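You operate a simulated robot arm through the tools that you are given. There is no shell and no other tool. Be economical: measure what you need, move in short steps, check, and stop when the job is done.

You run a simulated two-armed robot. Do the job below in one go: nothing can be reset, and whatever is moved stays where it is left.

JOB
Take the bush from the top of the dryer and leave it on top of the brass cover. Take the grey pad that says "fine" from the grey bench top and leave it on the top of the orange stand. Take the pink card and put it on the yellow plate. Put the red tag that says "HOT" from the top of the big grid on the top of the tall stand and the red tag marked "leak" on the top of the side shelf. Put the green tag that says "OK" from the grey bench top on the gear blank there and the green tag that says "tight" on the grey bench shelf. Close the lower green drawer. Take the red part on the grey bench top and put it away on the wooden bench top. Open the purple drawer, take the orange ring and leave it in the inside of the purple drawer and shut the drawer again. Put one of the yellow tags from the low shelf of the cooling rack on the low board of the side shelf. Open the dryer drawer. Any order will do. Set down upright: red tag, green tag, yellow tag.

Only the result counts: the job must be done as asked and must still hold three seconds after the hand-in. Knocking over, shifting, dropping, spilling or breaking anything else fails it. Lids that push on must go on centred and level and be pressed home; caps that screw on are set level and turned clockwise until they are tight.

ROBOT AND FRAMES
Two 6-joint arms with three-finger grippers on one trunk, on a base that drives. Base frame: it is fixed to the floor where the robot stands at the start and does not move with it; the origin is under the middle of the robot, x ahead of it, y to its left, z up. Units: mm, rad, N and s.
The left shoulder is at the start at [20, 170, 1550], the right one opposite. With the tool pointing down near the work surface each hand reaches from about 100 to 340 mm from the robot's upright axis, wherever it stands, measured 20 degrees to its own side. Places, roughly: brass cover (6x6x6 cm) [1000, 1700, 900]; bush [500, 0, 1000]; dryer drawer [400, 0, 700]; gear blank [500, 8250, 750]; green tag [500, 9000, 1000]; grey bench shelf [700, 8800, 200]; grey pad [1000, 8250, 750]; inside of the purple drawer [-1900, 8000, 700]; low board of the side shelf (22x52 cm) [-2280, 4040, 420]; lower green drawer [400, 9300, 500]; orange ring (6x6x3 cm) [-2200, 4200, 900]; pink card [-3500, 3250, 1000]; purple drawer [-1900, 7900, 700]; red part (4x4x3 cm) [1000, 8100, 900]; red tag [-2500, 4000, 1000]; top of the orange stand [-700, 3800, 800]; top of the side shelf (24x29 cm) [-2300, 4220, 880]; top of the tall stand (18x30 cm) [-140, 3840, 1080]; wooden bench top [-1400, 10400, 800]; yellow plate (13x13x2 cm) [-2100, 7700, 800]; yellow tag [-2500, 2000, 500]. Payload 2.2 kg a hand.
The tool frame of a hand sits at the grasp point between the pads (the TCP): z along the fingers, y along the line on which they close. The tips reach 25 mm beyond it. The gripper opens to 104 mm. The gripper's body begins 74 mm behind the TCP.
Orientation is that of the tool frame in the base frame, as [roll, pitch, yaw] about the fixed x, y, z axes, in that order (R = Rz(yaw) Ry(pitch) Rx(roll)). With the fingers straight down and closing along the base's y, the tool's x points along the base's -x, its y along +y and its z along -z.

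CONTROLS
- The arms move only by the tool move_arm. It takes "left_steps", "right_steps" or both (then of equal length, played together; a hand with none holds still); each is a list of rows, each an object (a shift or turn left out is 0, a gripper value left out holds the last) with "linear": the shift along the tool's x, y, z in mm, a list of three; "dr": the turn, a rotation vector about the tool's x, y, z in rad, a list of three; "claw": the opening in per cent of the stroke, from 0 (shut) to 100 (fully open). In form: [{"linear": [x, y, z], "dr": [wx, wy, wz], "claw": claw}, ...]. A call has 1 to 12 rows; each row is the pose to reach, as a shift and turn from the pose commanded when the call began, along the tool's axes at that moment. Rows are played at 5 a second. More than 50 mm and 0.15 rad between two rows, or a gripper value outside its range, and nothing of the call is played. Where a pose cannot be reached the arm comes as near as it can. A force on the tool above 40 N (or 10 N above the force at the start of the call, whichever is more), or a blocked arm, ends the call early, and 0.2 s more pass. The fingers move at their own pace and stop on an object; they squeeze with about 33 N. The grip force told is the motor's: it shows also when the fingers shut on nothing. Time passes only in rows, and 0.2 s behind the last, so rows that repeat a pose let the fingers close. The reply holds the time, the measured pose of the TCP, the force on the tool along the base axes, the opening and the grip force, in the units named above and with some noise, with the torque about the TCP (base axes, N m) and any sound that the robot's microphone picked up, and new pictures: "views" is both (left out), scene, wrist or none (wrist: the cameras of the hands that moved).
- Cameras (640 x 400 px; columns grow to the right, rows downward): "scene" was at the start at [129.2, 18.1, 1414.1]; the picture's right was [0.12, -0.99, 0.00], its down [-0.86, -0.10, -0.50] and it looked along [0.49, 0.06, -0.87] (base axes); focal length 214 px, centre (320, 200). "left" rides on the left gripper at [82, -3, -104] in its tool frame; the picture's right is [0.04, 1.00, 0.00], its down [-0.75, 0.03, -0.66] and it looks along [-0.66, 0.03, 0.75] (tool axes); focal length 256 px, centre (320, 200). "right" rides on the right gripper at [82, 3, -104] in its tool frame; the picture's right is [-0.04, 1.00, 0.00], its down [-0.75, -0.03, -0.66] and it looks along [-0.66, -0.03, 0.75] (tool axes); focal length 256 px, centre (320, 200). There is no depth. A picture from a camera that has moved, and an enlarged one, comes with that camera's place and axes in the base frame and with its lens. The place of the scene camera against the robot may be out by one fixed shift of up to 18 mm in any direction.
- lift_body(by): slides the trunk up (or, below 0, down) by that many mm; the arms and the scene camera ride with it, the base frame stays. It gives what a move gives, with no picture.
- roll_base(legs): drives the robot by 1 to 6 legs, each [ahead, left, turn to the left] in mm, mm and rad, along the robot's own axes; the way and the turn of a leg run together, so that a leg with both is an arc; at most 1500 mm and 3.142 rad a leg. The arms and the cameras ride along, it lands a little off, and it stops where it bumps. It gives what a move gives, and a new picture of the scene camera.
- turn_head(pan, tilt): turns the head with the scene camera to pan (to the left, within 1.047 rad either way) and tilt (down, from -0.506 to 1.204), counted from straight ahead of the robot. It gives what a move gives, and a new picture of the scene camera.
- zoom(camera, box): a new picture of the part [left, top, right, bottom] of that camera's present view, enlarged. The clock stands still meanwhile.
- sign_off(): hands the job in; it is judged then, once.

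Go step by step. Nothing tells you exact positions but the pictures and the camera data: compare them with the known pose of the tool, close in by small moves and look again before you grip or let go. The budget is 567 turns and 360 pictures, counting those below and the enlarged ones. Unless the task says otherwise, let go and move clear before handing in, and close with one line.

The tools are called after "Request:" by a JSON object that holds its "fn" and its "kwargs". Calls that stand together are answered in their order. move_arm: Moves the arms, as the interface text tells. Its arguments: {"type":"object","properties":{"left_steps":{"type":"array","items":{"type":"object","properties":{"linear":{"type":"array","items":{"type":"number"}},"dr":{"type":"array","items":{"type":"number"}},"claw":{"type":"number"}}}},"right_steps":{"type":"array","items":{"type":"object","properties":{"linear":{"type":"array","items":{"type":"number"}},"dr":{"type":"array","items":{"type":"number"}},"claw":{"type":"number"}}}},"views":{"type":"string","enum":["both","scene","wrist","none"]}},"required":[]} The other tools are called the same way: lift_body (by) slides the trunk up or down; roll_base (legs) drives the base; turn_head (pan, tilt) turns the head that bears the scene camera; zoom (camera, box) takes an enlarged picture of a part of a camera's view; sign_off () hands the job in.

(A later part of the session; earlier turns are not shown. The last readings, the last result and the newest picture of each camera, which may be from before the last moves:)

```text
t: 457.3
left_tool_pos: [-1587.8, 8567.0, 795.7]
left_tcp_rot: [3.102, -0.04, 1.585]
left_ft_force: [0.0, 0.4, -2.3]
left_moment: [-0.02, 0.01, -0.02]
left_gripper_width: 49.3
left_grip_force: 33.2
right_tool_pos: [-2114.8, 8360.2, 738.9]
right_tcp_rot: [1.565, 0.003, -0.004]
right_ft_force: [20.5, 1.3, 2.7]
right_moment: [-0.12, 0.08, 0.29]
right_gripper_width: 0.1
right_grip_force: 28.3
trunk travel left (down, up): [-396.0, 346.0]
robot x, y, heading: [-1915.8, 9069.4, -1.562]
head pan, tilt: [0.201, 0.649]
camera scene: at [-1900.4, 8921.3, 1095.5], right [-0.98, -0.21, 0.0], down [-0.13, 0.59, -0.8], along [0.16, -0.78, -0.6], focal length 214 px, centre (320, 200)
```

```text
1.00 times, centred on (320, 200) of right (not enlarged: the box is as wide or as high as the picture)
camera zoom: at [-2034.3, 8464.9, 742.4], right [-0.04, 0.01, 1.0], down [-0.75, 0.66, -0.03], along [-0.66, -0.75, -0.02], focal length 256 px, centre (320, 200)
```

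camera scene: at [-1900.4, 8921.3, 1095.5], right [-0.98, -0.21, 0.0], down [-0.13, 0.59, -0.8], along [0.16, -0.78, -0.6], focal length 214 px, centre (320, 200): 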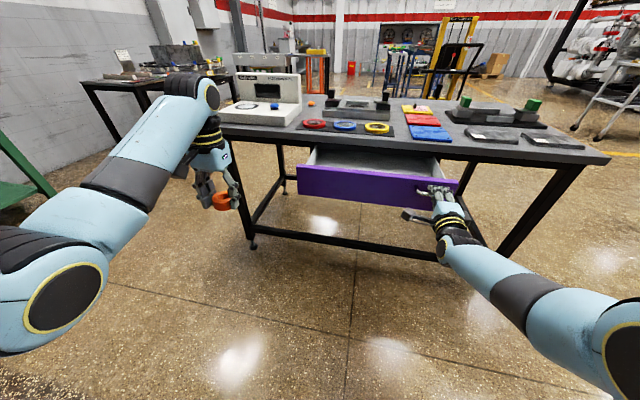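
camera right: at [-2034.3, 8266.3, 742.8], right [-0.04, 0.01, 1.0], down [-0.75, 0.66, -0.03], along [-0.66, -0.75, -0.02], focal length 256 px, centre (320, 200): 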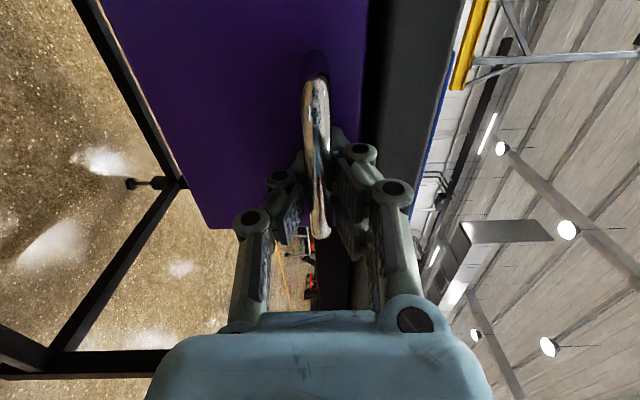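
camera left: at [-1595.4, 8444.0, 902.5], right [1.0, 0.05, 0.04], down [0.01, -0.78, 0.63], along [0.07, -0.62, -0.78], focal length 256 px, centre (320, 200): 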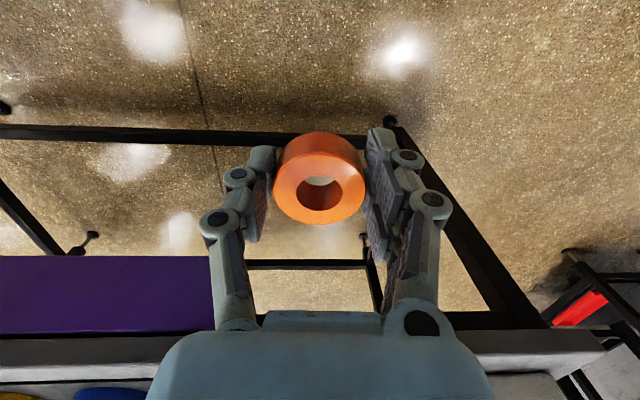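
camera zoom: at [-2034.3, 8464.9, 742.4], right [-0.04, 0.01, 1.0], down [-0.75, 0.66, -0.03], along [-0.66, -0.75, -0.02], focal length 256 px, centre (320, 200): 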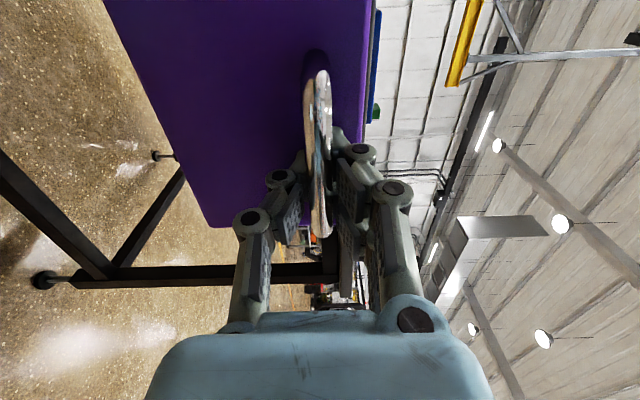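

The drawer is open by 200 mm. I'll release the handle and retract the right hand well back.

Request:
{"fn": "move_arm", "kwargs": {"right_steps": [{"claw": 20}, {"claw": 32}, {"claw": 32}, {"linear": [0, 0, -40]}, {"linear": [0, 0, -85]}, {"linear": [0, 0, -130]}, {"linear": [0, 0, -175]}, {"linear": [0, 0, -220]}, {"linear": [0, 0, -260]}, {"linear": [0, 0, -260]}], "views": "scene"}}

Request:
{"fn": "lift_body", "kwargs": {"by": 150}}

```text
t: 459.5
left_tool_pos: [-1588.4, 8567.1, 796.4]
left_tcp_rot: [3.101, -0.039, 1.586]
left_ft_force: [-0.1, -0.4, -2.4]
left_moment: [0.01, 0.01, 0.02]
left_gripper_width: 49.3
left_grip_force: 33.0
right_tool_pos: [-2115.7, 8619.8, 736.7]
right_tcp_rot: [1.565, -0.001, -0.004]
right_ft_force: [-1.1, -0.3, -0.2]
right_moment: [-0.01, 0.0, 0.0]
right_gripper_width: 33.6
right_grip_force: 0.1
trunk travel left (down, up): [-396.0, 346.0]
robot x, y, heading: [-1910.8, 9071.3, -1.563]
head pan, tilt: [0.201, 0.649]
camera scene: at [-1901.9, 8920.6, 1095.5], right [-0.98, -0.21, 0.0], down [-0.12, 0.59, -0.8], along [0.16, -0.78, -0.61], focal length 214 px, centre (320, 200)
```

scene: 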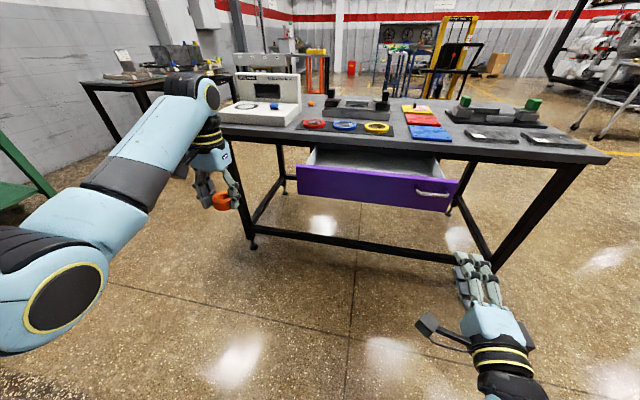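

```text
t: 461.2
left_tool_pos: [-1587.6, 8566.2, 946.1]
left_tcp_rot: [3.101, -0.04, 1.585]
left_ft_force: [-0.3, -1.1, -2.9]
left_moment: [0.02, 0.0, -0.01]
left_gripper_width: 49.5
left_grip_force: 33.2
right_tool_pos: [-2115.0, 8622.1, 887.9]
right_tcp_rot: [1.565, -0.001, -0.004]
right_ft_force: [0.0, -0.3, -0.1]
right_moment: [-0.02, 0.02, -0.04]
right_gripper_width: 33.4
right_grip_force: 0.1
trunk travel left (down, up): [-546.0, 196.0]
robot x, y, heading: [-1912.9, 9067.3, -1.564]
head pan, tilt: [0.201, 0.649]
```

Request:
{"fn": "roll_base", "kwargs": {"legs": [[0, -320, 0], [305, 0, 0]]}}

Request:
{"fn": "zoom", "kwargs": {"camera": "left", "box": [0, 0, 640, 400]}}

```text
t: 465.0
left_tool_pos: [-1906.1, 8261.5, 946.0]
left_tcp_rot: [3.101, -0.042, 1.585]
left_ft_force: [-0.7, -0.2, -2.7]
left_moment: [0.06, -0.02, 0.0]
left_gripper_width: 49.1
left_grip_force: 33.0
right_tool_pos: [-2433.6, 8314.8, 888.1]
right_tcp_rot: [1.567, 0.001, -0.001]
right_ft_force: [0.7, -0.8, 0.2]
right_moment: [-0.01, -0.02, 0.03]
right_gripper_width: 33.3
right_grip_force: 0.0
trunk travel left (down, up): [-546.0, 196.0]
robot x, y, heading: [-2230.0, 8763.1, -1.563]
head pan, tilt: [0.201, 0.649]
camera scene: at [-2220.1, 8618.1, 1248.4], right [-0.98, -0.21, 0.0], down [-0.13, 0.59, -0.8], along [0.16, -0.78, -0.61], focal length 214 px, centre (320, 200)
```

scene: 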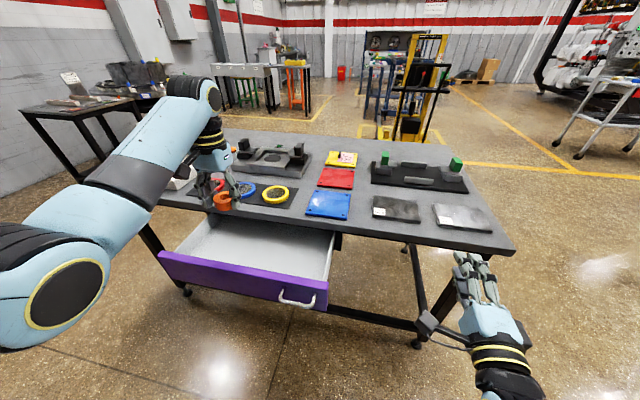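

```text
1.00 times, centred on (320, 200) of left (not enlarged: the box is as wide or as high as the picture)
camera zoom: at [-1914.8, 8338.3, 1052.0], right [1.0, 0.05, 0.04], down [0.01, -0.78, 0.63], along [0.07, -0.62, -0.78], focal length 256 px, centre (320, 200)
```

zoom: 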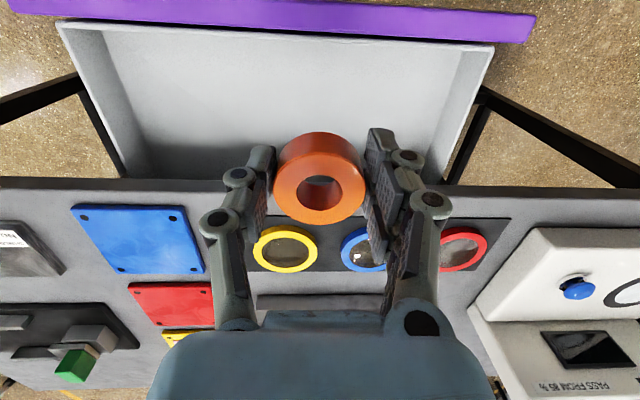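

The ring is over the open drawer. I'll centre it, lower the trunk 150 mm, then lower with the arm.

Request:
{"fn": "lift_body", "kwargs": {"by": -130}}

Request:
{"fn": "move_arm", "kwargs": {"left_steps": [{"linear": [-7, 0, 10]}, {"linear": [-15, 0, 30]}, {"linear": [-17, 0, 50]}, {"linear": [-19, 0, 65]}, {"linear": [-19, 0, 65]}], "views": "wrist"}}

```text
t: 466.6
left_tool_pos: [-1904.9, 8262.7, 816.2]
left_tcp_rot: [3.1, -0.038, 1.585]
left_ft_force: [-1.1, 1.1, -2.9]
left_moment: [0.01, 0.06, 0.01]
left_gripper_width: 49.4
left_grip_force: 33.1
right_tool_pos: [-2433.0, 8315.9, 756.8]
right_tcp_rot: [1.565, 0.0, -0.002]
right_ft_force: [0.3, -0.3, -0.2]
right_moment: [0.0, -0.03, -0.02]
right_gripper_width: 33.2
right_grip_force: 0.1
trunk travel left (down, up): [-416.0, 326.0]
robot x, y, heading: [-2232.3, 8766.0, -1.565]
head pan, tilt: [0.201, 0.649]
```

```text
t: 467.8
left_tool_pos: [-1902.0, 8245.2, 751.1]
left_tcp_rot: [3.101, -0.041, 1.585]
left_ft_force: [0.0, 0.6, -2.8]
left_moment: [0.05, 0.02, -0.01]
left_gripper_width: 49.4
left_grip_force: 33.0
right_tool_pos: [-2434.0, 8315.4, 758.6]
right_tcp_rot: [1.564, 0.001, -0.001]
right_ft_force: [0.3, -0.1, -0.6]
right_moment: [-0.02, 0.01, 0.0]
right_gripper_width: 33.5
right_grip_force: 0.1
trunk travel left (down, up): [-416.0, 326.0]
robot x, y, heading: [-2230.3, 8763.7, -1.563]
head pan, tilt: [0.201, 0.649]
camera left: at [-1911.5, 8323.1, 856.7], right [1.0, 0.05, 0.04], down [0.01, -0.78, 0.63], along [0.07, -0.62, -0.78], focal length 256 px, centre (320, 200)
```

left: 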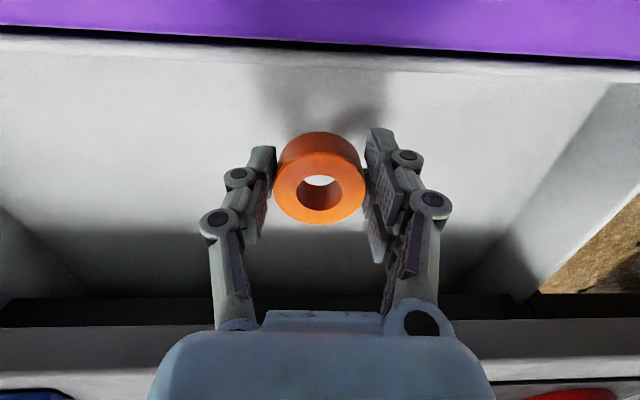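

Inside the drawer. I'll lower gently until contact.

Request:
{"fn": "move_arm", "kwargs": {"left_steps": [{"linear": [0, 0, 8]}, {"linear": [0, 0, 15]}, {"linear": [0, 0, 21]}, {"linear": [0, 0, 26]}, {"linear": [0, 0, 31]}, {"linear": [0, 0, 36]}, {"linear": [0, 0, 41]}, {"linear": [0, 0, 46]}], "views": "wrist"}}

```text
t: 469.6
left_tool_pos: [-1901.5, 8241.9, 715.6]
left_tcp_rot: [3.103, -0.023, 1.586]
left_ft_force: [-1.3, 0.4, 21.7]
left_moment: [0.04, 0.62, -0.06]
left_gripper_width: 49.6
left_grip_force: 33.2
right_tool_pos: [-2433.4, 8316.9, 758.2]
right_tcp_rot: [1.566, -0.001, -0.001]
right_ft_force: [0.3, -1.2, -0.3]
right_moment: [0.02, -0.01, -0.04]
right_gripper_width: 33.2
right_grip_force: 0.1
trunk travel left (down, up): [-416.0, 326.0]
robot x, y, heading: [-2236.4, 8765.3, -1.567]
head pan, tilt: [0.201, 0.649]
stopped in row 8 (left hand): the force on the tool passed its limit at 45 N (the readings are from after the stop); the commanded pose is now the measured one
camera left: at [-1910.8, 8320.9, 819.2], right [1.0, 0.05, 0.04], down [0.01, -0.77, 0.64], along [0.07, -0.64, -0.77], focal length 256 px, centre (320, 200)
```

left: 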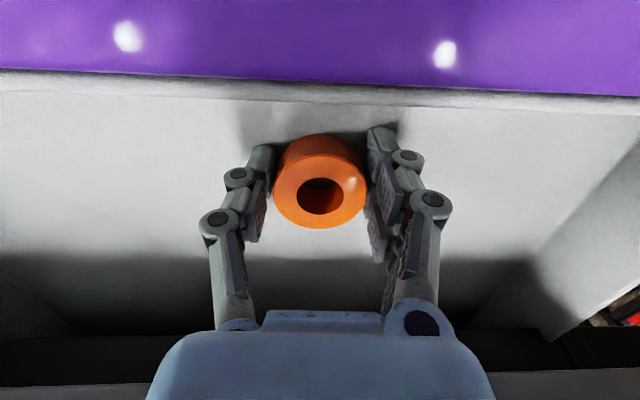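

The ring is on the drawer bottom. I'll release it and rise.

Request:
{"fn": "move_arm", "kwargs": {"left_steps": [{"linear": [0, 0, -2], "claw": 60}, {"linear": [0, 0, -2], "claw": 75}, {"linear": [0, 0, -2], "claw": 75}, {"linear": [0, 0, -40]}, {"linear": [0, 0, -80]}, {"linear": [0, 0, -110]}], "views": "wrist"}}

Request:
{"fn": "lift_body", "kwargs": {"by": 130}}

```text
t: 471.0
left_tool_pos: [-1904.5, 8240.1, 821.2]
left_tcp_rot: [3.102, -0.032, 1.587]
left_ft_force: [-0.2, 0.3, 0.5]
left_moment: [-0.01, -0.04, 0.03]
left_gripper_width: 78.0
left_grip_force: 0.0
right_tool_pos: [-2433.6, 8315.7, 758.2]
right_tcp_rot: [1.567, -0.001, -0.002]
right_ft_force: [-0.5, -0.5, -0.6]
right_moment: [0.01, 0.02, 0.02]
right_gripper_width: 33.4
right_grip_force: 0.1
trunk travel left (down, up): [-416.0, 326.0]
robot x, y, heading: [-2231.5, 8766.3, -1.564]
head pan, tilt: [0.201, 0.649]
camera left: at [-1914.1, 8318.6, 926.0], right [1.0, 0.05, 0.04], down [0.01, -0.77, 0.63], along [0.07, -0.63, -0.77], focal length 256 px, centre (320, 200)
```

left: 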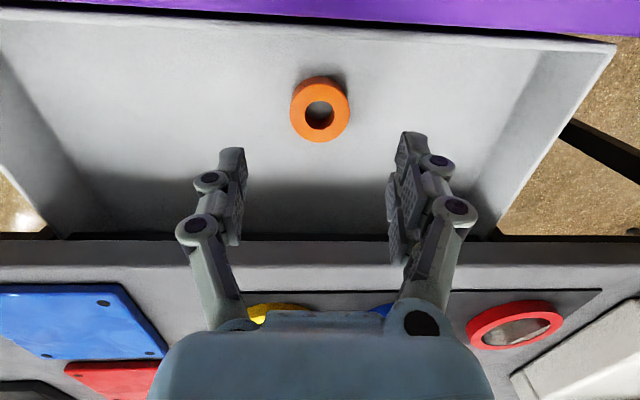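

```text
t: 472.6
left_tool_pos: [-1905.3, 8240.5, 949.7]
left_tcp_rot: [3.102, -0.032, 1.585]
left_ft_force: [0.3, 0.1, 0.2]
left_moment: [0.02, -0.05, -0.01]
left_gripper_width: 78.1
left_grip_force: 0.0
right_tool_pos: [-2433.8, 8315.2, 887.8]
right_tcp_rot: [1.569, 0.0, -0.002]
right_ft_force: [0.6, 0.0, 0.3]
right_moment: [-0.02, -0.01, 0.01]
right_gripper_width: 33.0
right_grip_force: 0.1
trunk travel left (down, up): [-546.0, 196.0]
robot x, y, heading: [-2233.2, 8765.1, -1.563]
head pan, tilt: [0.201, 0.649]
```

The ring lies in the drawer. To close it, I'll back off, line the right fist up with the drawer's middle, extend, and push.

Request:
{"fn": "roll_base", "kwargs": {"legs": [[-400, 0, 0], [0, 500, 0]]}}

Request:
{"fn": "lift_body", "kwargs": {"by": -150}}

Request:
{"fn": "move_arm", "kwargs": {"right_steps": [{"linear": [0, 0, 40], "claw": 0}, {"linear": [0, 0, 80]}, {"linear": [0, 0, 120]}, {"linear": [0, 0, 160]}, {"linear": [0, 0, 200]}, {"linear": [0, 0, 200]}], "views": "scene"}}

```text
t: 477.6
left_tool_pos: [-1411.1, 8643.7, 952.0]
left_tcp_rot: [3.102, -0.031, 1.58]
left_ft_force: [1.0, -0.2, -1.7]
left_moment: [0.0, 0.03, 0.03]
left_gripper_width: 78.0
left_grip_force: 0.0
right_tool_pos: [-1938.7, 8720.9, 886.9]
right_tcp_rot: [1.565, 0.001, -0.004]
right_ft_force: [0.9, -0.3, -0.7]
right_moment: [-0.01, -0.01, -0.03]
right_gripper_width: 33.4
right_grip_force: 0.2
trunk travel left (down, up): [-546.0, 196.0]
robot x, y, heading: [-1735.7, 9169.7, -1.569]
head pan, tilt: [0.201, 0.649]
camera scene: at [-1724.3, 9023.0, 1248.6], right [-0.98, -0.2, 0.0], down [-0.12, 0.59, -0.8], along [0.16, -0.78, -0.6], focal length 214 px, centre (320, 200)
```

scene: 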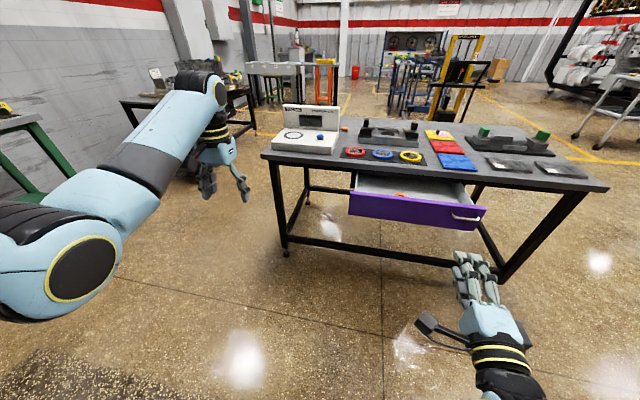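

```text
t: 479.4
left_tool_pos: [-1411.4, 8643.1, 801.3]
left_tcp_rot: [3.101, -0.029, 1.581]
left_ft_force: [-0.2, 0.1, 0.1]
left_moment: [0.0, 0.0, -0.01]
left_gripper_width: 78.0
left_grip_force: 0.0
right_tool_pos: [-1939.6, 8721.3, 737.6]
right_tcp_rot: [1.566, 0.0, -0.006]
right_ft_force: [-0.2, -0.6, 0.7]
right_moment: [0.01, 0.06, 0.02]
right_gripper_width: 33.3
right_grip_force: 0.1
trunk travel left (down, up): [-396.0, 346.0]
robot x, y, heading: [-1734.4, 9170.8, -1.568]
head pan, tilt: [0.201, 0.649]
```

```text
t: 480.8
left_tool_pos: [-1411.5, 8644.0, 800.8]
left_tcp_rot: [3.101, -0.03, 1.581]
left_ft_force: [0.0, -0.2, 0.1]
left_moment: [0.02, 0.0, 0.0]
left_gripper_width: 77.9
left_grip_force: 0.1
right_tool_pos: [-1939.5, 8519.3, 740.2]
right_tcp_rot: [1.565, 0.0, -0.007]
right_ft_force: [-0.2, 0.2, 0.0]
right_moment: [-0.01, 0.0, -0.03]
right_gripper_width: 0.1
right_grip_force: 28.4
trunk travel left (down, up): [-396.0, 346.0]
robot x, y, heading: [-1734.6, 9169.6, -1.565]
head pan, tilt: [0.201, 0.649]
camera scene: at [-1725.0, 9019.3, 1095.6], right [-0.98, -0.2, 0.0], down [-0.12, 0.59, -0.8], along [0.16, -0.78, -0.6], focal length 214 px, centre (320, 200)
```

scene: 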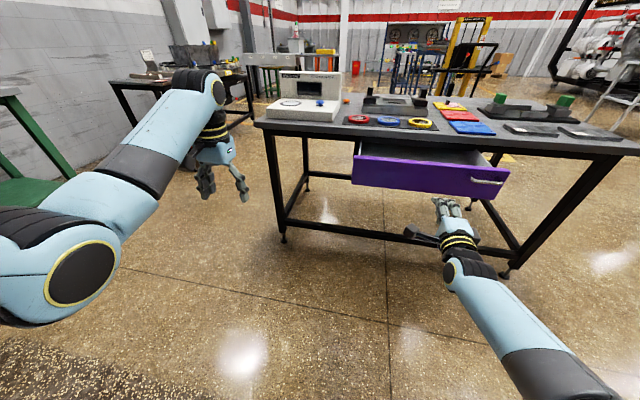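

Request:
{"fn": "roll_base", "kwargs": {"legs": [[290, 0, 0]]}}

Request:
{"fn": "move_arm", "kwargs": {"right_steps": [{"linear": [0, 0, 15]}, {"linear": [0, 0, 30]}, {"linear": [0, 0, 42]}, {"linear": [0, 0, 54]}, {"linear": [0, 0, 64]}, {"linear": [0, 0, 72]}, {"linear": [0, 0, 80]}, {"linear": [0, 0, 88]}, {"linear": [0, 0, 96]}], "views": "both"}}

```text
t: 482.8
left_tool_pos: [-1408.9, 8352.8, 799.4]
left_tcp_rot: [3.101, -0.032, 1.584]
left_ft_force: [0.0, -0.9, 0.3]
left_moment: [0.02, -0.02, 0.01]
left_gripper_width: 78.0
left_grip_force: 0.1
right_tool_pos: [-1936.3, 8228.7, 738.6]
right_tcp_rot: [1.568, 0.001, -0.004]
right_ft_force: [-0.1, 0.2, 0.0]
right_moment: [-0.04, 0.01, 0.01]
right_gripper_width: 0.0
right_grip_force: 28.5
trunk travel left (down, up): [-396.0, 346.0]
robot x, y, heading: [-1735.2, 8878.5, -1.564]
head pan, tilt: [0.201, 0.649]
camera scene: at [-1723.3, 8727.7, 1095.4], right [-0.98, -0.2, 0.0], down [-0.12, 0.59, -0.8], along [0.16, -0.78, -0.61], focal length 214 px, centre (320, 200)
```

scene: 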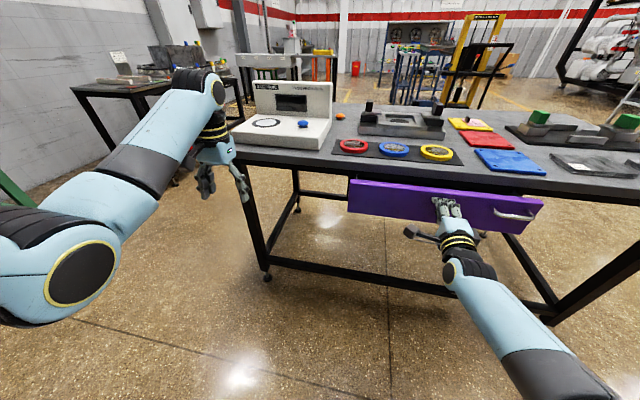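

```text
t: 484.2
left_tool_pos: [-1411.1, 8356.2, 803.0]
left_tcp_rot: [3.102, -0.029, 1.58]
left_ft_force: [-0.9, -0.2, 0.6]
left_moment: [-0.03, 0.04, 0.03]
left_gripper_width: 77.9
left_grip_force: 0.0
right_tool_pos: [-1936.9, 8162.8, 740.7]
right_tcp_rot: [1.566, 0.0, -0.005]
right_ft_force: [0.4, 19.6, 11.9]
right_moment: [-0.3, -0.08, 0.12]
right_gripper_width: 5.9
right_grip_force: 28.6
right hand out of reach, approached as far as the arm can: row 7
trunk travel left (down, up): [-396.0, 346.0]
robot x, y, heading: [-1737.6, 8882.7, -1.568]
head pan, tilt: [0.201, 0.649]
stopped in row 7 (right hand): the force on the tool passed its limit at 42 N (the readings are from after the stop); the commanded pose is now the measured one
camera scene: at [-1723.2, 8732.5, 1096.2], right [-0.98, -0.2, 0.0], down [-0.12, 0.59, -0.8], along [0.16, -0.78, -0.6], focal length 214 px, centre (320, 200)
camera right: at [-1856.7, 8266.0, 742.9], right [-0.04, 0.0, 1.0], down [-0.75, 0.66, -0.03], along [-0.66, -0.75, -0.02], focal length 256 px, centre (320, 200)
```

scene: 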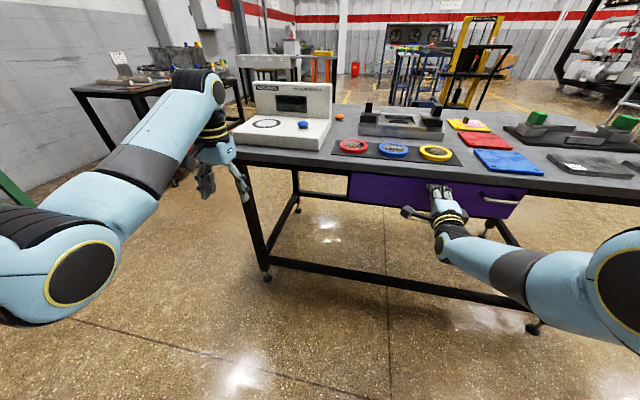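
right: 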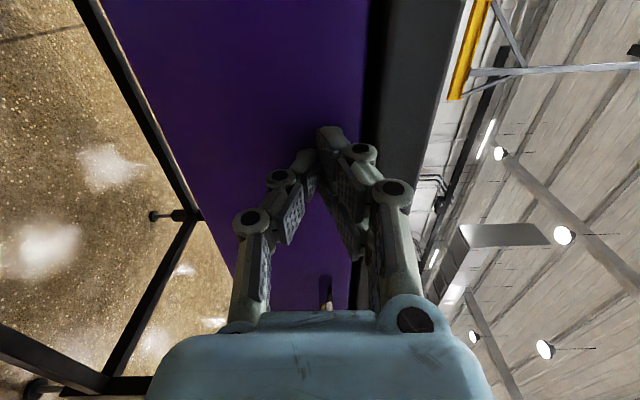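

The tips are at the same depth as when the drawer was closed before. I'll zoom to verify, then retract.

Request:
{"fn": "zoom", "kwargs": {"camera": "scene", "box": [320, 140, 560, 250]}}

Request:
{"fn": "roll_base", "kwargs": {"legs": [[-250, 0, 0]]}}

```text
2.67 times, centred on (440, 195) of scene
camera zoom: at [-1723.2, 8732.5, 1096.2], right [-0.98, -0.2, 0.0], down [-0.12, 0.59, -0.8], along [0.16, -0.78, -0.6], focal length 572 px, centre (0, 213)
```

zoom: 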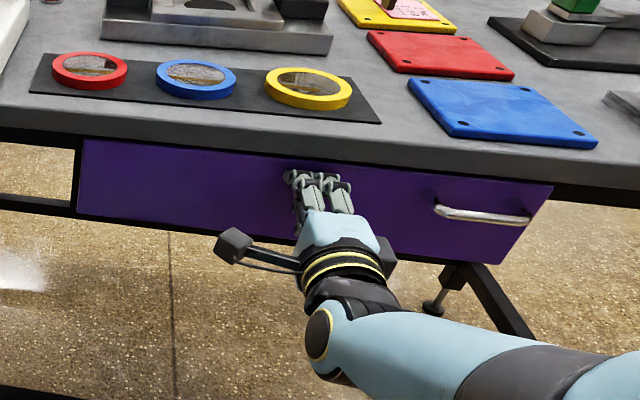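

```text
t: 486.0
left_tool_pos: [-1410.5, 8605.2, 801.6]
left_tcp_rot: [3.1, -0.03, 1.581]
left_ft_force: [-0.9, 0.4, 0.3]
left_moment: [-0.02, 0.0, 0.0]
left_gripper_width: 78.2
left_grip_force: 0.1
right_tool_pos: [-1939.7, 8410.8, 737.2]
right_tcp_rot: [1.57, 0.0, -0.005]
right_ft_force: [-0.4, 0.5, -0.5]
right_moment: [0.0, 0.01, -0.02]
right_gripper_width: 0.1
right_grip_force: 28.5
trunk travel left (down, up): [-396.0, 346.0]
robot x, y, heading: [-1734.4, 9132.4, -1.56]
head pan, tilt: [0.201, 0.649]
camera scene: at [-1724.7, 8980.6, 1095.7], right [-0.98, -0.2, 0.0], down [-0.12, 0.59, -0.8], along [0.16, -0.78, -0.6], focal length 214 px, centre (320, 200)
```

scene: 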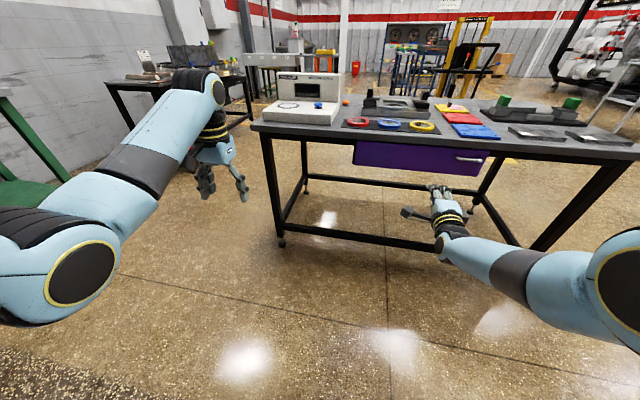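

The purple drawer is shut flush. Next is the grey bench to the east. I'll restore the right hand to pointing down and raise the trunk.

Request:
{"fn": "move_arm", "kwargs": {"right_steps": [{"linear": [0, 0, -40], "dr": [0, 0, -0.143], "claw": 60}, {"linear": [0, 0, -80], "dr": [0, 0, -0.286]}, {"linear": [0, 0, -120], "dr": [0, 0, -0.428]}, {"linear": [0, 0, -160], "dr": [0, 0, -0.571]}, {"linear": [0, 0, -200], "dr": [0, 0, -0.714]}, {"linear": [0, 0, -240], "dr": [0, 0, -0.857]}, {"linear": [0, 0, -260], "dr": [0, 0, -1.0]}, {"linear": [0, 0, -260], "dr": [0, 0, -1.142]}, {"linear": [0, 0, -260], "dr": [0, 0, -1.285]}, {"linear": [0, 0, -260], "dr": [0, 0, -1.428]}, {"linear": [0, 0, -260], "dr": [0, 0, -1.571]}, {"linear": [0, 0, -260], "dr": [0, 0, -1.571]}], "views": "none"}}

Request:
{"fn": "move_arm", "kwargs": {"right_steps": [{"dr": [0, 0.143, 0]}, {"dr": [0, 0.286, 0]}, {"dr": [0, 0.428, 0]}, {"dr": [0, 0.571, 0]}, {"dr": [0, 0.714, 0]}, {"dr": [0, 0.857, 0]}, {"dr": [0, 1.0, 0]}, {"dr": [0, 1.142, 0]}, {"dr": [0, 1.285, 0]}, {"dr": [0, 1.428, 0]}, {"dr": [0, 1.571, 0]}, {"dr": [0, 1.571, 0]}], "views": "none"}}

Request:
{"fn": "lift_body", "kwargs": {"by": 300}}

Request:
{"fn": "roll_base", "kwargs": {"legs": [[-100, 0, 1.56]]}}

```text
t: 488.6
left_tool_pos: [-1410.5, 8603.6, 800.7]
left_tcp_rot: [3.102, -0.03, 1.581]
left_ft_force: [-0.5, -0.8, 0.0]
left_moment: [0.0, 0.0, -0.02]
left_gripper_width: 78.1
left_grip_force: 0.1
right_tool_pos: [-1937.2, 8670.7, 738.0]
right_tcp_rot: [-2.083, 1.569, 2.624]
right_ft_force: [-0.2, -0.1, 0.1]
right_moment: [0.01, 0.01, 0.01]
right_gripper_width: 62.5
right_grip_force: 0.0
trunk travel left (down, up): [-396.0, 346.0]
robot x, y, heading: [-1734.9, 9128.6, -1.568]
head pan, tilt: [0.201, 0.649]
```

```text
t: 491.2
left_tool_pos: [-1411.2, 8604.6, 801.6]
left_tcp_rot: [3.101, -0.03, 1.58]
left_ft_force: [1.0, -0.5, 0.8]
left_moment: [-0.03, 0.03, 0.03]
left_gripper_width: 78.0
left_grip_force: 0.1
right_tool_pos: [-1936.7, 8671.9, 737.8]
right_tcp_rot: [3.14, -0.003, 1.567]
right_ft_force: [-0.2, 0.2, -0.1]
right_moment: [0.01, 0.02, -0.03]
right_gripper_width: 62.4
right_grip_force: 0.1
trunk travel left (down, up): [-396.0, 346.0]
robot x, y, heading: [-1733.5, 9130.0, -1.565]
head pan, tilt: [0.201, 0.649]
```

```text
t: 494.2
left_tool_pos: [-1411.6, 8603.9, 1099.7]
left_tcp_rot: [3.101, -0.031, 1.579]
left_ft_force: [-0.5, 0.2, -0.4]
left_moment: [0.0, 0.03, 0.0]
left_gripper_width: 77.8
left_grip_force: 0.0
right_tool_pos: [-1937.9, 8671.9, 1036.5]
right_tcp_rot: [3.141, -0.001, 1.566]
right_ft_force: [0.3, -0.3, -0.1]
right_moment: [0.03, 0.01, -0.02]
right_gripper_width: 62.5
right_grip_force: 0.1
trunk travel left (down, up): [-696.0, 46.0]
robot x, y, heading: [-1735.5, 9128.7, -1.567]
head pan, tilt: [0.201, 0.649]
```

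```text
t: 498.4
left_tool_pos: [-1272.0, 9516.1, 1101.2]
left_tcp_rot: [3.104, -0.033, -3.134]
left_ft_force: [-0.8, -0.3, 0.3]
left_moment: [-0.01, 0.02, -0.01]
left_gripper_width: 78.0
left_grip_force: 0.2
right_tool_pos: [-1341.8, 8989.7, 1038.5]
right_tcp_rot: [-3.141, -0.001, 3.133]
right_ft_force: [0.3, -0.1, -1.0]
right_moment: [-0.03, -0.03, 0.0]
right_gripper_width: 62.6
right_grip_force: 0.1
trunk travel left (down, up): [-696.0, 46.0]
robot x, y, heading: [-1796.7, 9193.3, -0.002]
head pan, tilt: [0.201, 0.649]
camera scene: at [-1651.4, 9221.5, 1399.2], right [0.2, -0.98, 0.0], down [-0.59, -0.12, -0.8], along [0.78, 0.16, -0.6], focal length 214 px, centre (320, 200)
```

scene: 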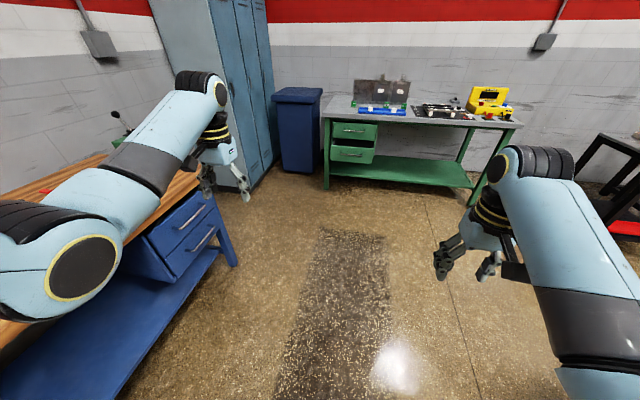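

I'm close to the wooden bench on the left and can see the grey bench with green drawers ahead. I'll zoom, then move right and ahead.

Request:
{"fn": "zoom", "kwargs": {"camera": "scene", "box": [310, 60, 550, 220]}}

Request:
{"fn": "roll_base", "kwargs": {"legs": [[0, -450, 0], [1200, 0, 0]]}}

Request:
{"fn": "turn_head", "kwargs": {"pan": 0.0, "tilt": 0.55}}

```text
2.50 times, centred on (430, 140) of scene
camera zoom: at [-1651.4, 9221.5, 1399.2], right [0.2, -0.98, 0.0], down [-0.59, -0.12, -0.8], along [0.78, 0.16, -0.6], focal length 536 px, centre (45, 350)
```

zoom: 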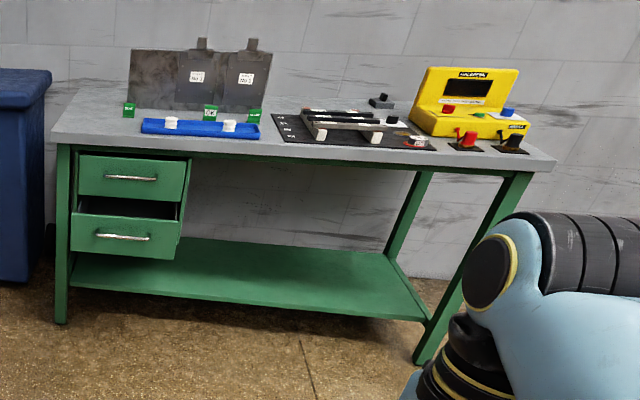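

```text
t: 506.9
left_tool_pos: [-65.7, 9053.4, 1100.6]
left_tcp_rot: [3.103, -0.033, -3.141]
left_ft_force: [-0.1, -0.3, 0.4]
left_moment: [-0.01, 0.04, -0.06]
left_gripper_width: 78.0
left_grip_force: 0.1
right_tool_pos: [-138.4, 8528.6, 1036.7]
right_tcp_rot: [-3.141, -0.001, 3.125]
right_ft_force: [0.0, -0.3, -0.1]
right_moment: [0.0, -0.01, -0.03]
right_gripper_width: 62.2
right_grip_force: 0.3
trunk travel left (down, up): [-696.0, 46.0]
robot x, y, heading: [-597.2, 8733.5, -0.007]
head pan, tilt: [0.201, 0.649]
camera scene: at [-447.3, 8761.8, 1399.2], right [0.19, -0.98, 0.0], down [-0.59, -0.12, -0.8], along [0.78, 0.15, -0.61], focal length 214 px, centre (320, 200)
```

scene: 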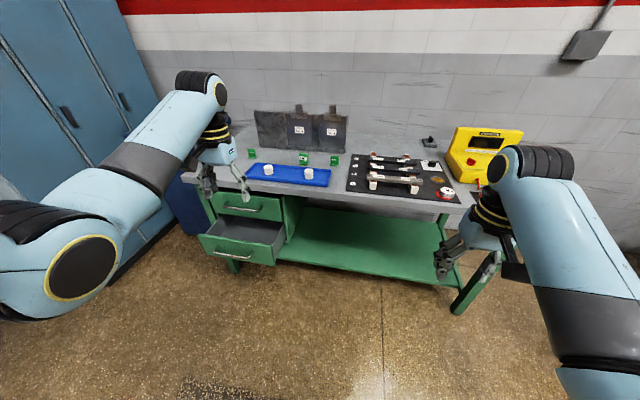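

```text
t: 507.6
left_tool_pos: [-67.2, 9053.6, 1101.2]
left_tcp_rot: [3.102, -0.03, 3.14]
left_ft_force: [0.0, -0.4, 0.4]
left_moment: [-0.03, 0.01, -0.04]
left_gripper_width: 78.3
left_grip_force: 0.1
right_tool_pos: [-138.9, 8529.1, 1037.4]
right_tcp_rot: [-3.141, -0.002, 3.126]
right_ft_force: [0.0, -0.3, -0.1]
right_moment: [0.02, 0.01, -0.01]
right_gripper_width: 62.5
right_grip_force: 0.1
trunk travel left (down, up): [-696.0, 46.0]
robot x, y, heading: [-595.0, 8733.9, 0.002]
head pan, tilt: [0.0, 0.55]
camera scene: at [-442.9, 8744.6, 1408.0], right [-0.01, -1.0, 0.0], down [-0.52, 0.0, -0.85], along [0.85, 0.0, -0.52], focal length 214 px, centre (320, 200)
```

scene: 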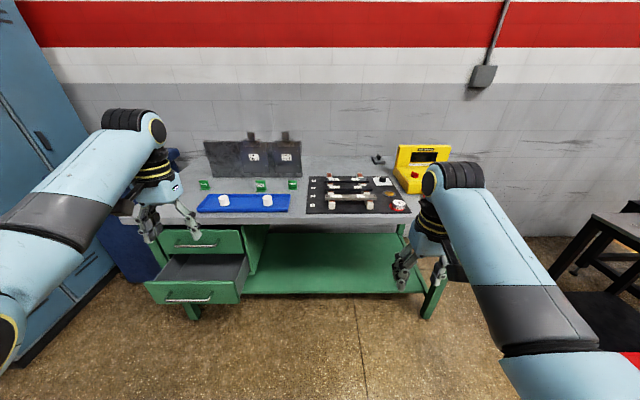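

Request:
{"fn": "zoom", "kwargs": {"camera": "scene", "box": [180, 120, 310, 225]}}

Request:
{"fn": "zoom", "kwargs": {"camera": "scene", "box": [290, 130, 450, 230]}}

```text
3.81 times, centred on (245, 172) of scene
camera zoom: at [-442.9, 8744.6, 1408.0], right [-0.01, -1.0, 0.0], down [-0.52, 0.0, -0.85], along [0.85, 0.0, -0.52], focal length 817 px, centre (606, 305)
```

zoom: 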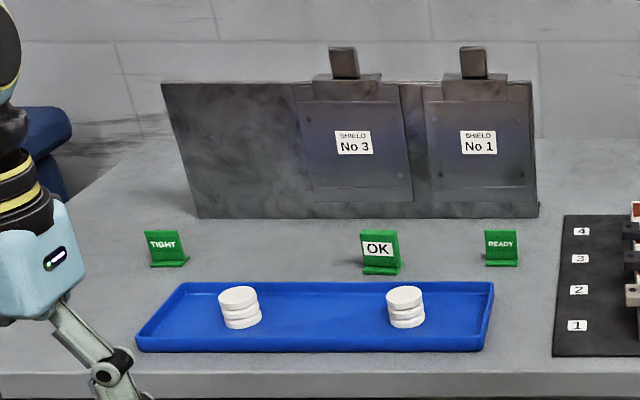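

```text
4.00 times, centred on (370, 180) of scene
camera zoom: at [-442.9, 8744.6, 1408.0], right [-0.01, -1.0, 0.0], down [-0.52, 0.0, -0.85], along [0.85, 0.0, -0.52], focal length 858 px, centre (120, 280)
```

zoom: 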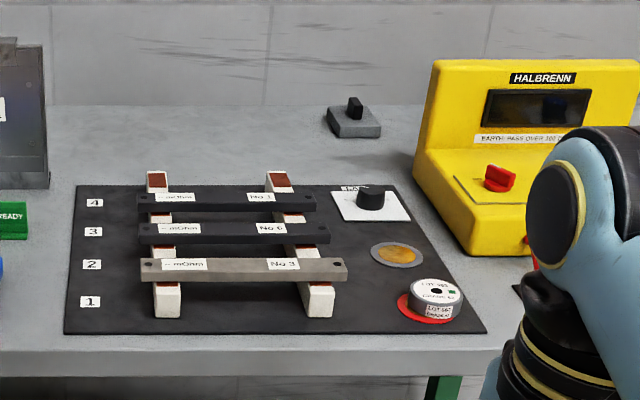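

There are the TIGHT, OK and READY tags, the gear blank disc, the grey pad with a knob at the back, and a yellow tester on the right. I'll drive closer to measure the bench height.

Request:
{"fn": "roll_base", "kwargs": {"legs": [[350, 0, 0]]}}

Request:
{"fn": "zoom", "kwargs": {"camera": "left", "box": [0, 0, 640, 400]}}

Request:
{"fn": "zoom", "kwargs": {"camera": "right", "box": [0, 0, 640, 400]}}

```text
t: 509.9
left_tool_pos: [286.3, 9048.4, 1101.2]
left_tcp_rot: [3.102, -0.031, 3.137]
left_ft_force: [0.4, -0.2, 0.4]
left_moment: [-0.01, 0.01, 0.01]
left_gripper_width: 77.8
left_grip_force: 0.0
right_tool_pos: [212.5, 8524.3, 1038.0]
right_tcp_rot: [3.141, -0.002, 3.123]
right_ft_force: [0.3, 0.4, 0.3]
right_moment: [0.0, 0.02, -0.02]
right_gripper_width: 62.4
right_grip_force: 0.0
trunk travel left (down, up): [-696.0, 46.0]
robot x, y, heading: [-243.9, 8735.4, -0.012]
head pan, tilt: [0.0, 0.55]
camera scene: at [-90.9, 8741.2, 1408.0], right [-0.01, -1.0, 0.0], down [-0.52, 0.01, -0.85], along [0.85, -0.01, -0.52], focal length 214 px, centre (320, 200)
```

scene: 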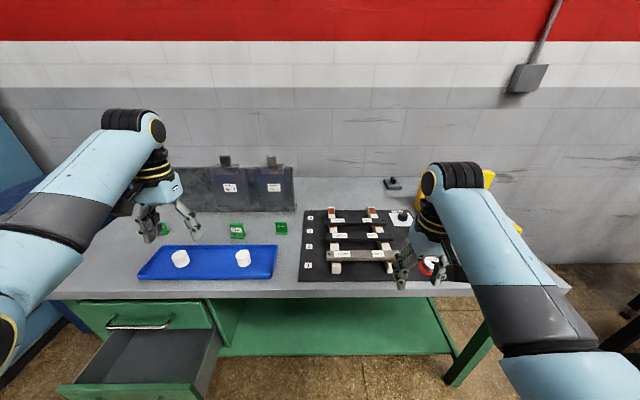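

```text
1.00 times, centred on (320, 200) of left (not enlarged: the box is as wide or as high as the picture)
camera zoom: at [207.6, 9042.0, 1205.8], right [-0.04, 1.0, 0.04], down [0.77, 0.0, 0.63], along [0.63, 0.05, -0.77], focal length 256 px, centre (320, 200)
```

zoom: 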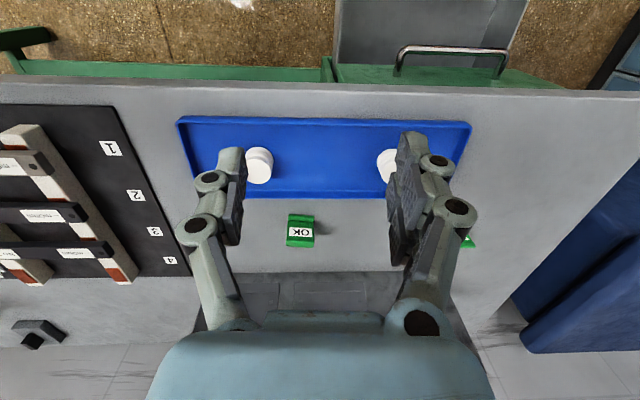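

```text
1.00 times, centred on (320, 200) of right (not enlarged: the box is as wide or as high as the picture)
camera zoom: at [129.4, 8528.5, 1141.4], right [0.06, 1.0, 0.0], down [0.75, -0.04, 0.65], along [0.65, -0.04, -0.76], focal length 256 px, centre (320, 200)
```

zoom: 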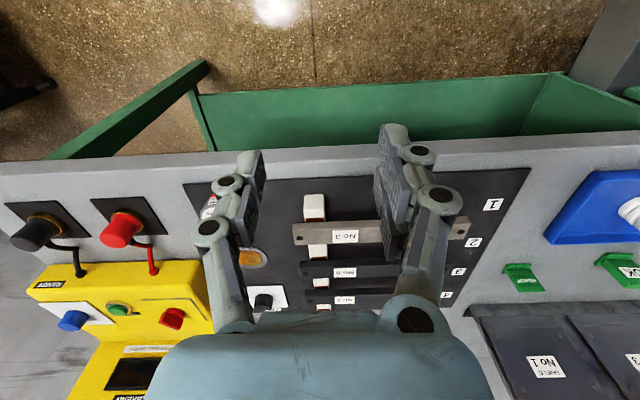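

The bench top is at z ≈ 869 with its front edge at x ≈ 281. I'll move right to look at the tester area and find the red part.

Request:
{"fn": "roll_base", "kwargs": {"legs": [[-150, 0, 0], [0, -650, 0]]}}

Request:
{"fn": "turn_head", "kwargs": {"pan": 0.0, "tilt": 0.4}}

```text
t: 514.4
left_tool_pos: [128.2, 8406.4, 1100.8]
left_tcp_rot: [3.102, -0.032, 3.141]
left_ft_force: [-0.8, 0.1, 0.9]
left_moment: [0.02, -0.03, 0.02]
left_gripper_width: 78.1
left_grip_force: 0.1
right_tool_pos: [54.0, 7881.4, 1037.1]
right_tcp_rot: [-3.142, -0.001, 3.124]
right_ft_force: [-0.3, -0.7, -0.1]
right_moment: [-0.01, -0.03, 0.01]
right_gripper_width: 62.2
right_grip_force: 0.0
trunk travel left (down, up): [-696.0, 46.0]
robot x, y, heading: [-398.4, 8088.2, -0.012]
head pan, tilt: [0.0, 0.55]
camera scene: at [-248.9, 8098.1, 1408.0], right [-0.01, -1.0, 0.0], down [-0.52, 0.0, -0.85], along [0.85, -0.01, -0.52], focal length 214 px, centre (320, 200)
```

scene: 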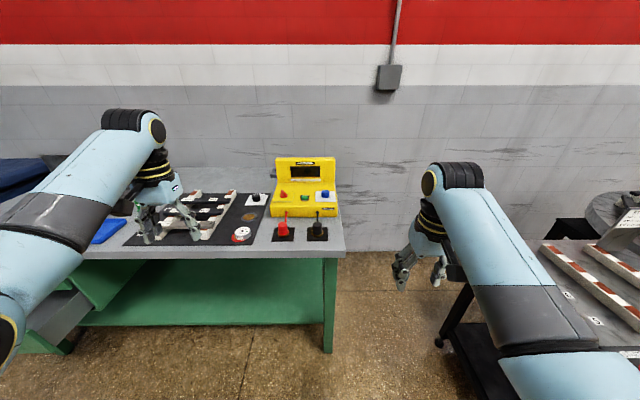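

```text
t: 515.1
left_tool_pos: [128.1, 8406.2, 1101.1]
left_tcp_rot: [3.1, -0.031, 3.139]
left_ft_force: [0.9, -0.8, -0.2]
left_moment: [0.04, 0.02, -0.01]
left_gripper_width: 78.1
left_grip_force: 0.1
right_tool_pos: [54.8, 7881.9, 1037.8]
right_tcp_rot: [-3.141, -0.002, 3.124]
right_ft_force: [0.3, 0.8, -0.1]
right_moment: [0.01, -0.01, -0.01]
right_gripper_width: 62.6
right_grip_force: 0.1
trunk travel left (down, up): [-696.0, 46.0]
robot x, y, heading: [-402.2, 8091.8, -0.011]
head pan, tilt: [0.0, 0.4]
camera scene: at [-246.1, 8098.4, 1421.7], right [-0.01, -1.0, 0.0], down [-0.39, 0.0, -0.92], along [0.92, -0.01, -0.39], focal length 214 px, centre (320, 200)
```

scene: 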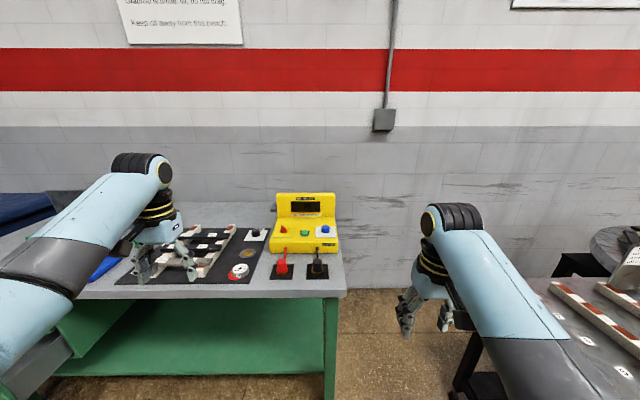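

Request:
{"fn": "zoom", "kwargs": {"camera": "scene", "box": [215, 185, 355, 290]}}

```text
3.81 times, centred on (285, 238) of scene
camera zoom: at [-246.1, 8098.4, 1421.7], right [-0.01, -1.0, 0.0], down [-0.39, 0.0, -0.92], along [0.92, -0.01, -0.39], focal length 817 px, centre (453, 57)
```

zoom: 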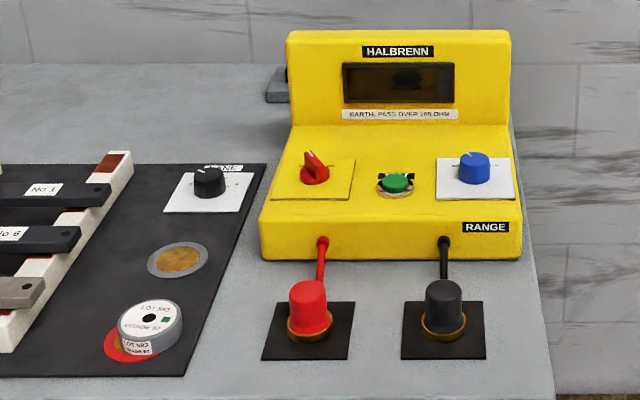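

The red part must be hidden behind the yellow tester, so I'll deal with it later. First the OK tag at about (529, 9029) with the left hand, then onto the gear blank at (365, 8380).

Request:
{"fn": "roll_base", "kwargs": {"legs": [[0, 640, 0.011], [420, 0, 0]]}}

Request:
{"fn": "move_arm", "kwargs": {"left_steps": [{"linear": [5, 0, 20], "dr": [0.02, 0.015, 0]}, {"linear": [5, 0, 60], "dr": [0.04, 0.03, 0]}, {"linear": [5, 0, 80], "dr": [0.04, 0.03, 0]}, {"linear": [5, 0, 80], "dr": [0.04, 0.03, 0]}], "views": "wrist"}}

```text
t: 520.9
left_tool_pos: [542.4, 9060.7, 1101.1]
left_tcp_rot: [3.103, -0.031, -3.121]
left_ft_force: [0.7, -0.5, 0.4]
left_moment: [0.03, 0.01, -0.01]
left_gripper_width: 78.1
left_grip_force: 0.0
right_tool_pos: [481.3, 8533.0, 1037.4]
right_tcp_rot: [3.141, -0.003, -3.136]
right_ft_force: [-0.3, -0.5, -0.2]
right_moment: [-0.02, 0.0, -0.01]
right_gripper_width: 62.5
right_grip_force: 0.1
trunk travel left (down, up): [-696.0, 46.0]
robot x, y, heading: [20.3, 8730.3, 0.013]
head pan, tilt: [0.0, 0.4]
camera scene: at [175.7, 8743.2, 1421.7], right [0.01, -1.0, 0.0], down [-0.39, -0.01, -0.92], along [0.92, 0.01, -0.39], focal length 214 px, centre (320, 200)
```

scene: 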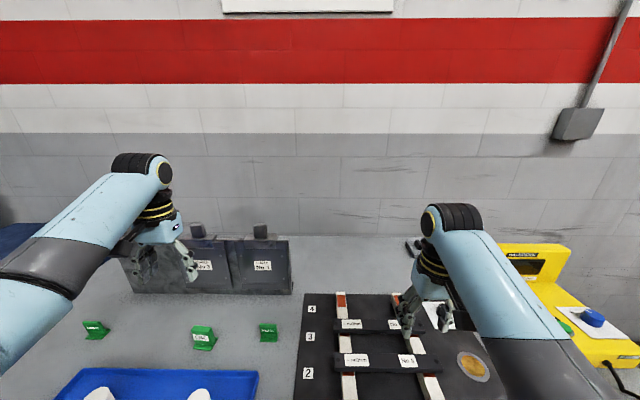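

```text
t: 521.9
left_tool_pos: [533.4, 9064.6, 1020.4]
left_tcp_rot: [3.142, -0.062, -3.121]
left_ft_force: [-0.1, 0.1, -0.4]
left_moment: [-0.02, 0.01, 0.01]
left_gripper_width: 77.7
left_grip_force: 0.2
right_tool_pos: [479.8, 8533.2, 1037.4]
right_tcp_rot: [-3.142, 0.0, -3.137]
right_ft_force: [-0.9, -0.2, 0.6]
right_moment: [0.0, -0.02, -0.01]
right_gripper_width: 62.4
right_grip_force: 0.1
trunk travel left (down, up): [-696.0, 46.0]
robot x, y, heading: [19.0, 8732.0, 0.017]
head pan, tilt: [0.0, 0.4]
camera left: at [458.8, 9059.2, 1128.4], right [-0.06, 1.0, 0.0], down [0.79, 0.05, 0.61], along [0.61, 0.04, -0.79], focal length 256 px, centre (320, 200)
```

left: 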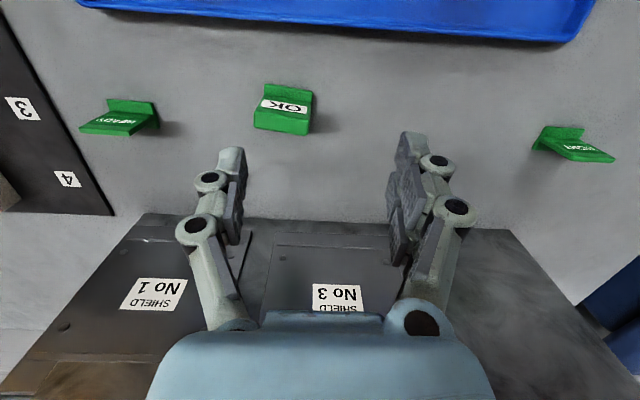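

The OK tag is centred near (534, 9032). I'll level the hand, move over and descend partway.

Request:
{"fn": "move_arm", "kwargs": {"left_steps": [{"linear": [-2, -15, 20], "dr": [0, -0.03, 0]}, {"linear": [-3, -33, 45], "dr": [0, -0.06, 0]}, {"linear": [-3, -33, 75], "dr": [0, -0.06, 0]}, {"linear": [-3, -33, 75], "dr": [0, -0.06, 0]}], "views": "wrist"}}

```text
t: 522.9
left_tool_pos: [533.2, 9029.9, 945.9]
left_tcp_rot: [3.141, 0.0, -3.121]
left_ft_force: [-0.1, 0.5, 0.5]
left_moment: [0.03, 0.01, 0.02]
left_gripper_width: 78.1
left_grip_force: 0.0
right_tool_pos: [481.0, 8533.4, 1036.7]
right_tcp_rot: [-3.141, -0.001, -3.138]
right_ft_force: [0.3, 0.2, 0.6]
right_moment: [0.01, 0.0, -0.04]
right_gripper_width: 62.5
right_grip_force: 0.0
trunk travel left (down, up): [-696.0, 46.0]
robot x, y, heading: [17.4, 8730.5, 0.011]
head pan, tilt: [0.0, 0.4]
camera left: at [451.2, 9025.4, 1048.6], right [-0.06, 1.0, 0.0], down [0.75, 0.05, 0.66], along [0.65, 0.04, -0.75], focal length 256 px, centre (320, 200)
```

left: 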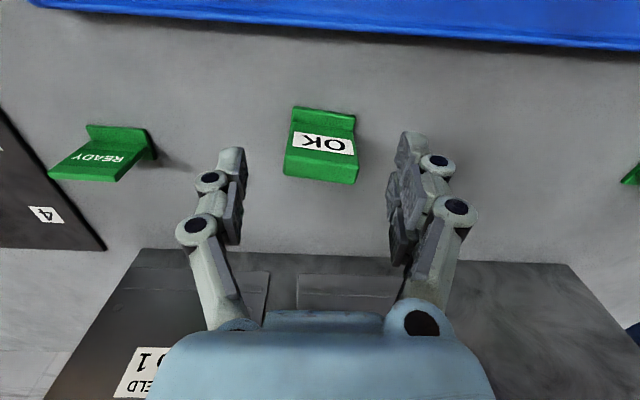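

Request:
{"fn": "move_arm", "kwargs": {"left_steps": [{"linear": [2, 2, 20]}, {"linear": [2, 2, 38]}, {"linear": [2, 2, 38], "claw": 50}, {"linear": [2, 2, 38], "claw": 30}, {"linear": [2, 2, 38], "claw": 30}], "views": "wrist"}}

```text
t: 524.1
left_tool_pos: [531.5, 9032.7, 907.6]
left_tcp_rot: [-3.141, -0.001, -3.119]
left_ft_force: [-0.1, -0.8, 0.3]
left_moment: [-0.02, 0.04, 0.0]
left_gripper_width: 46.9
left_grip_force: 33.3
right_tool_pos: [479.8, 8533.2, 1037.4]
right_tcp_rot: [3.142, -0.003, -3.136]
right_ft_force: [-0.1, 0.0, 0.1]
right_moment: [-0.01, 0.04, -0.02]
right_gripper_width: 62.4
right_grip_force: 0.0
trunk travel left (down, up): [-696.0, 46.0]
robot x, y, heading: [19.0, 8732.6, 0.011]
head pan, tilt: [0.0, 0.4]
camera left: at [449.5, 9027.4, 1010.5], right [-0.06, 1.0, 0.0], down [0.75, 0.05, 0.66], along [0.65, 0.04, -0.76], focal length 256 px, centre (320, 200)
```

left: 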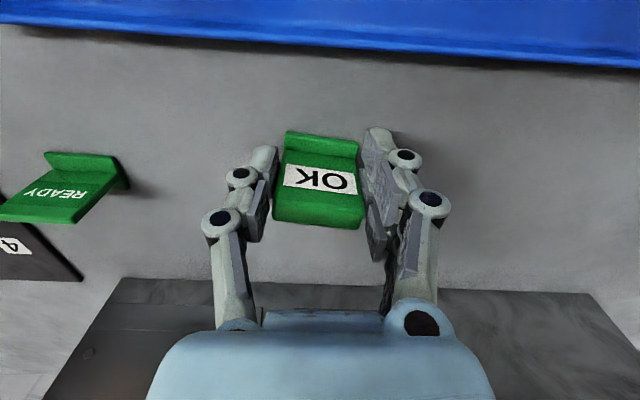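

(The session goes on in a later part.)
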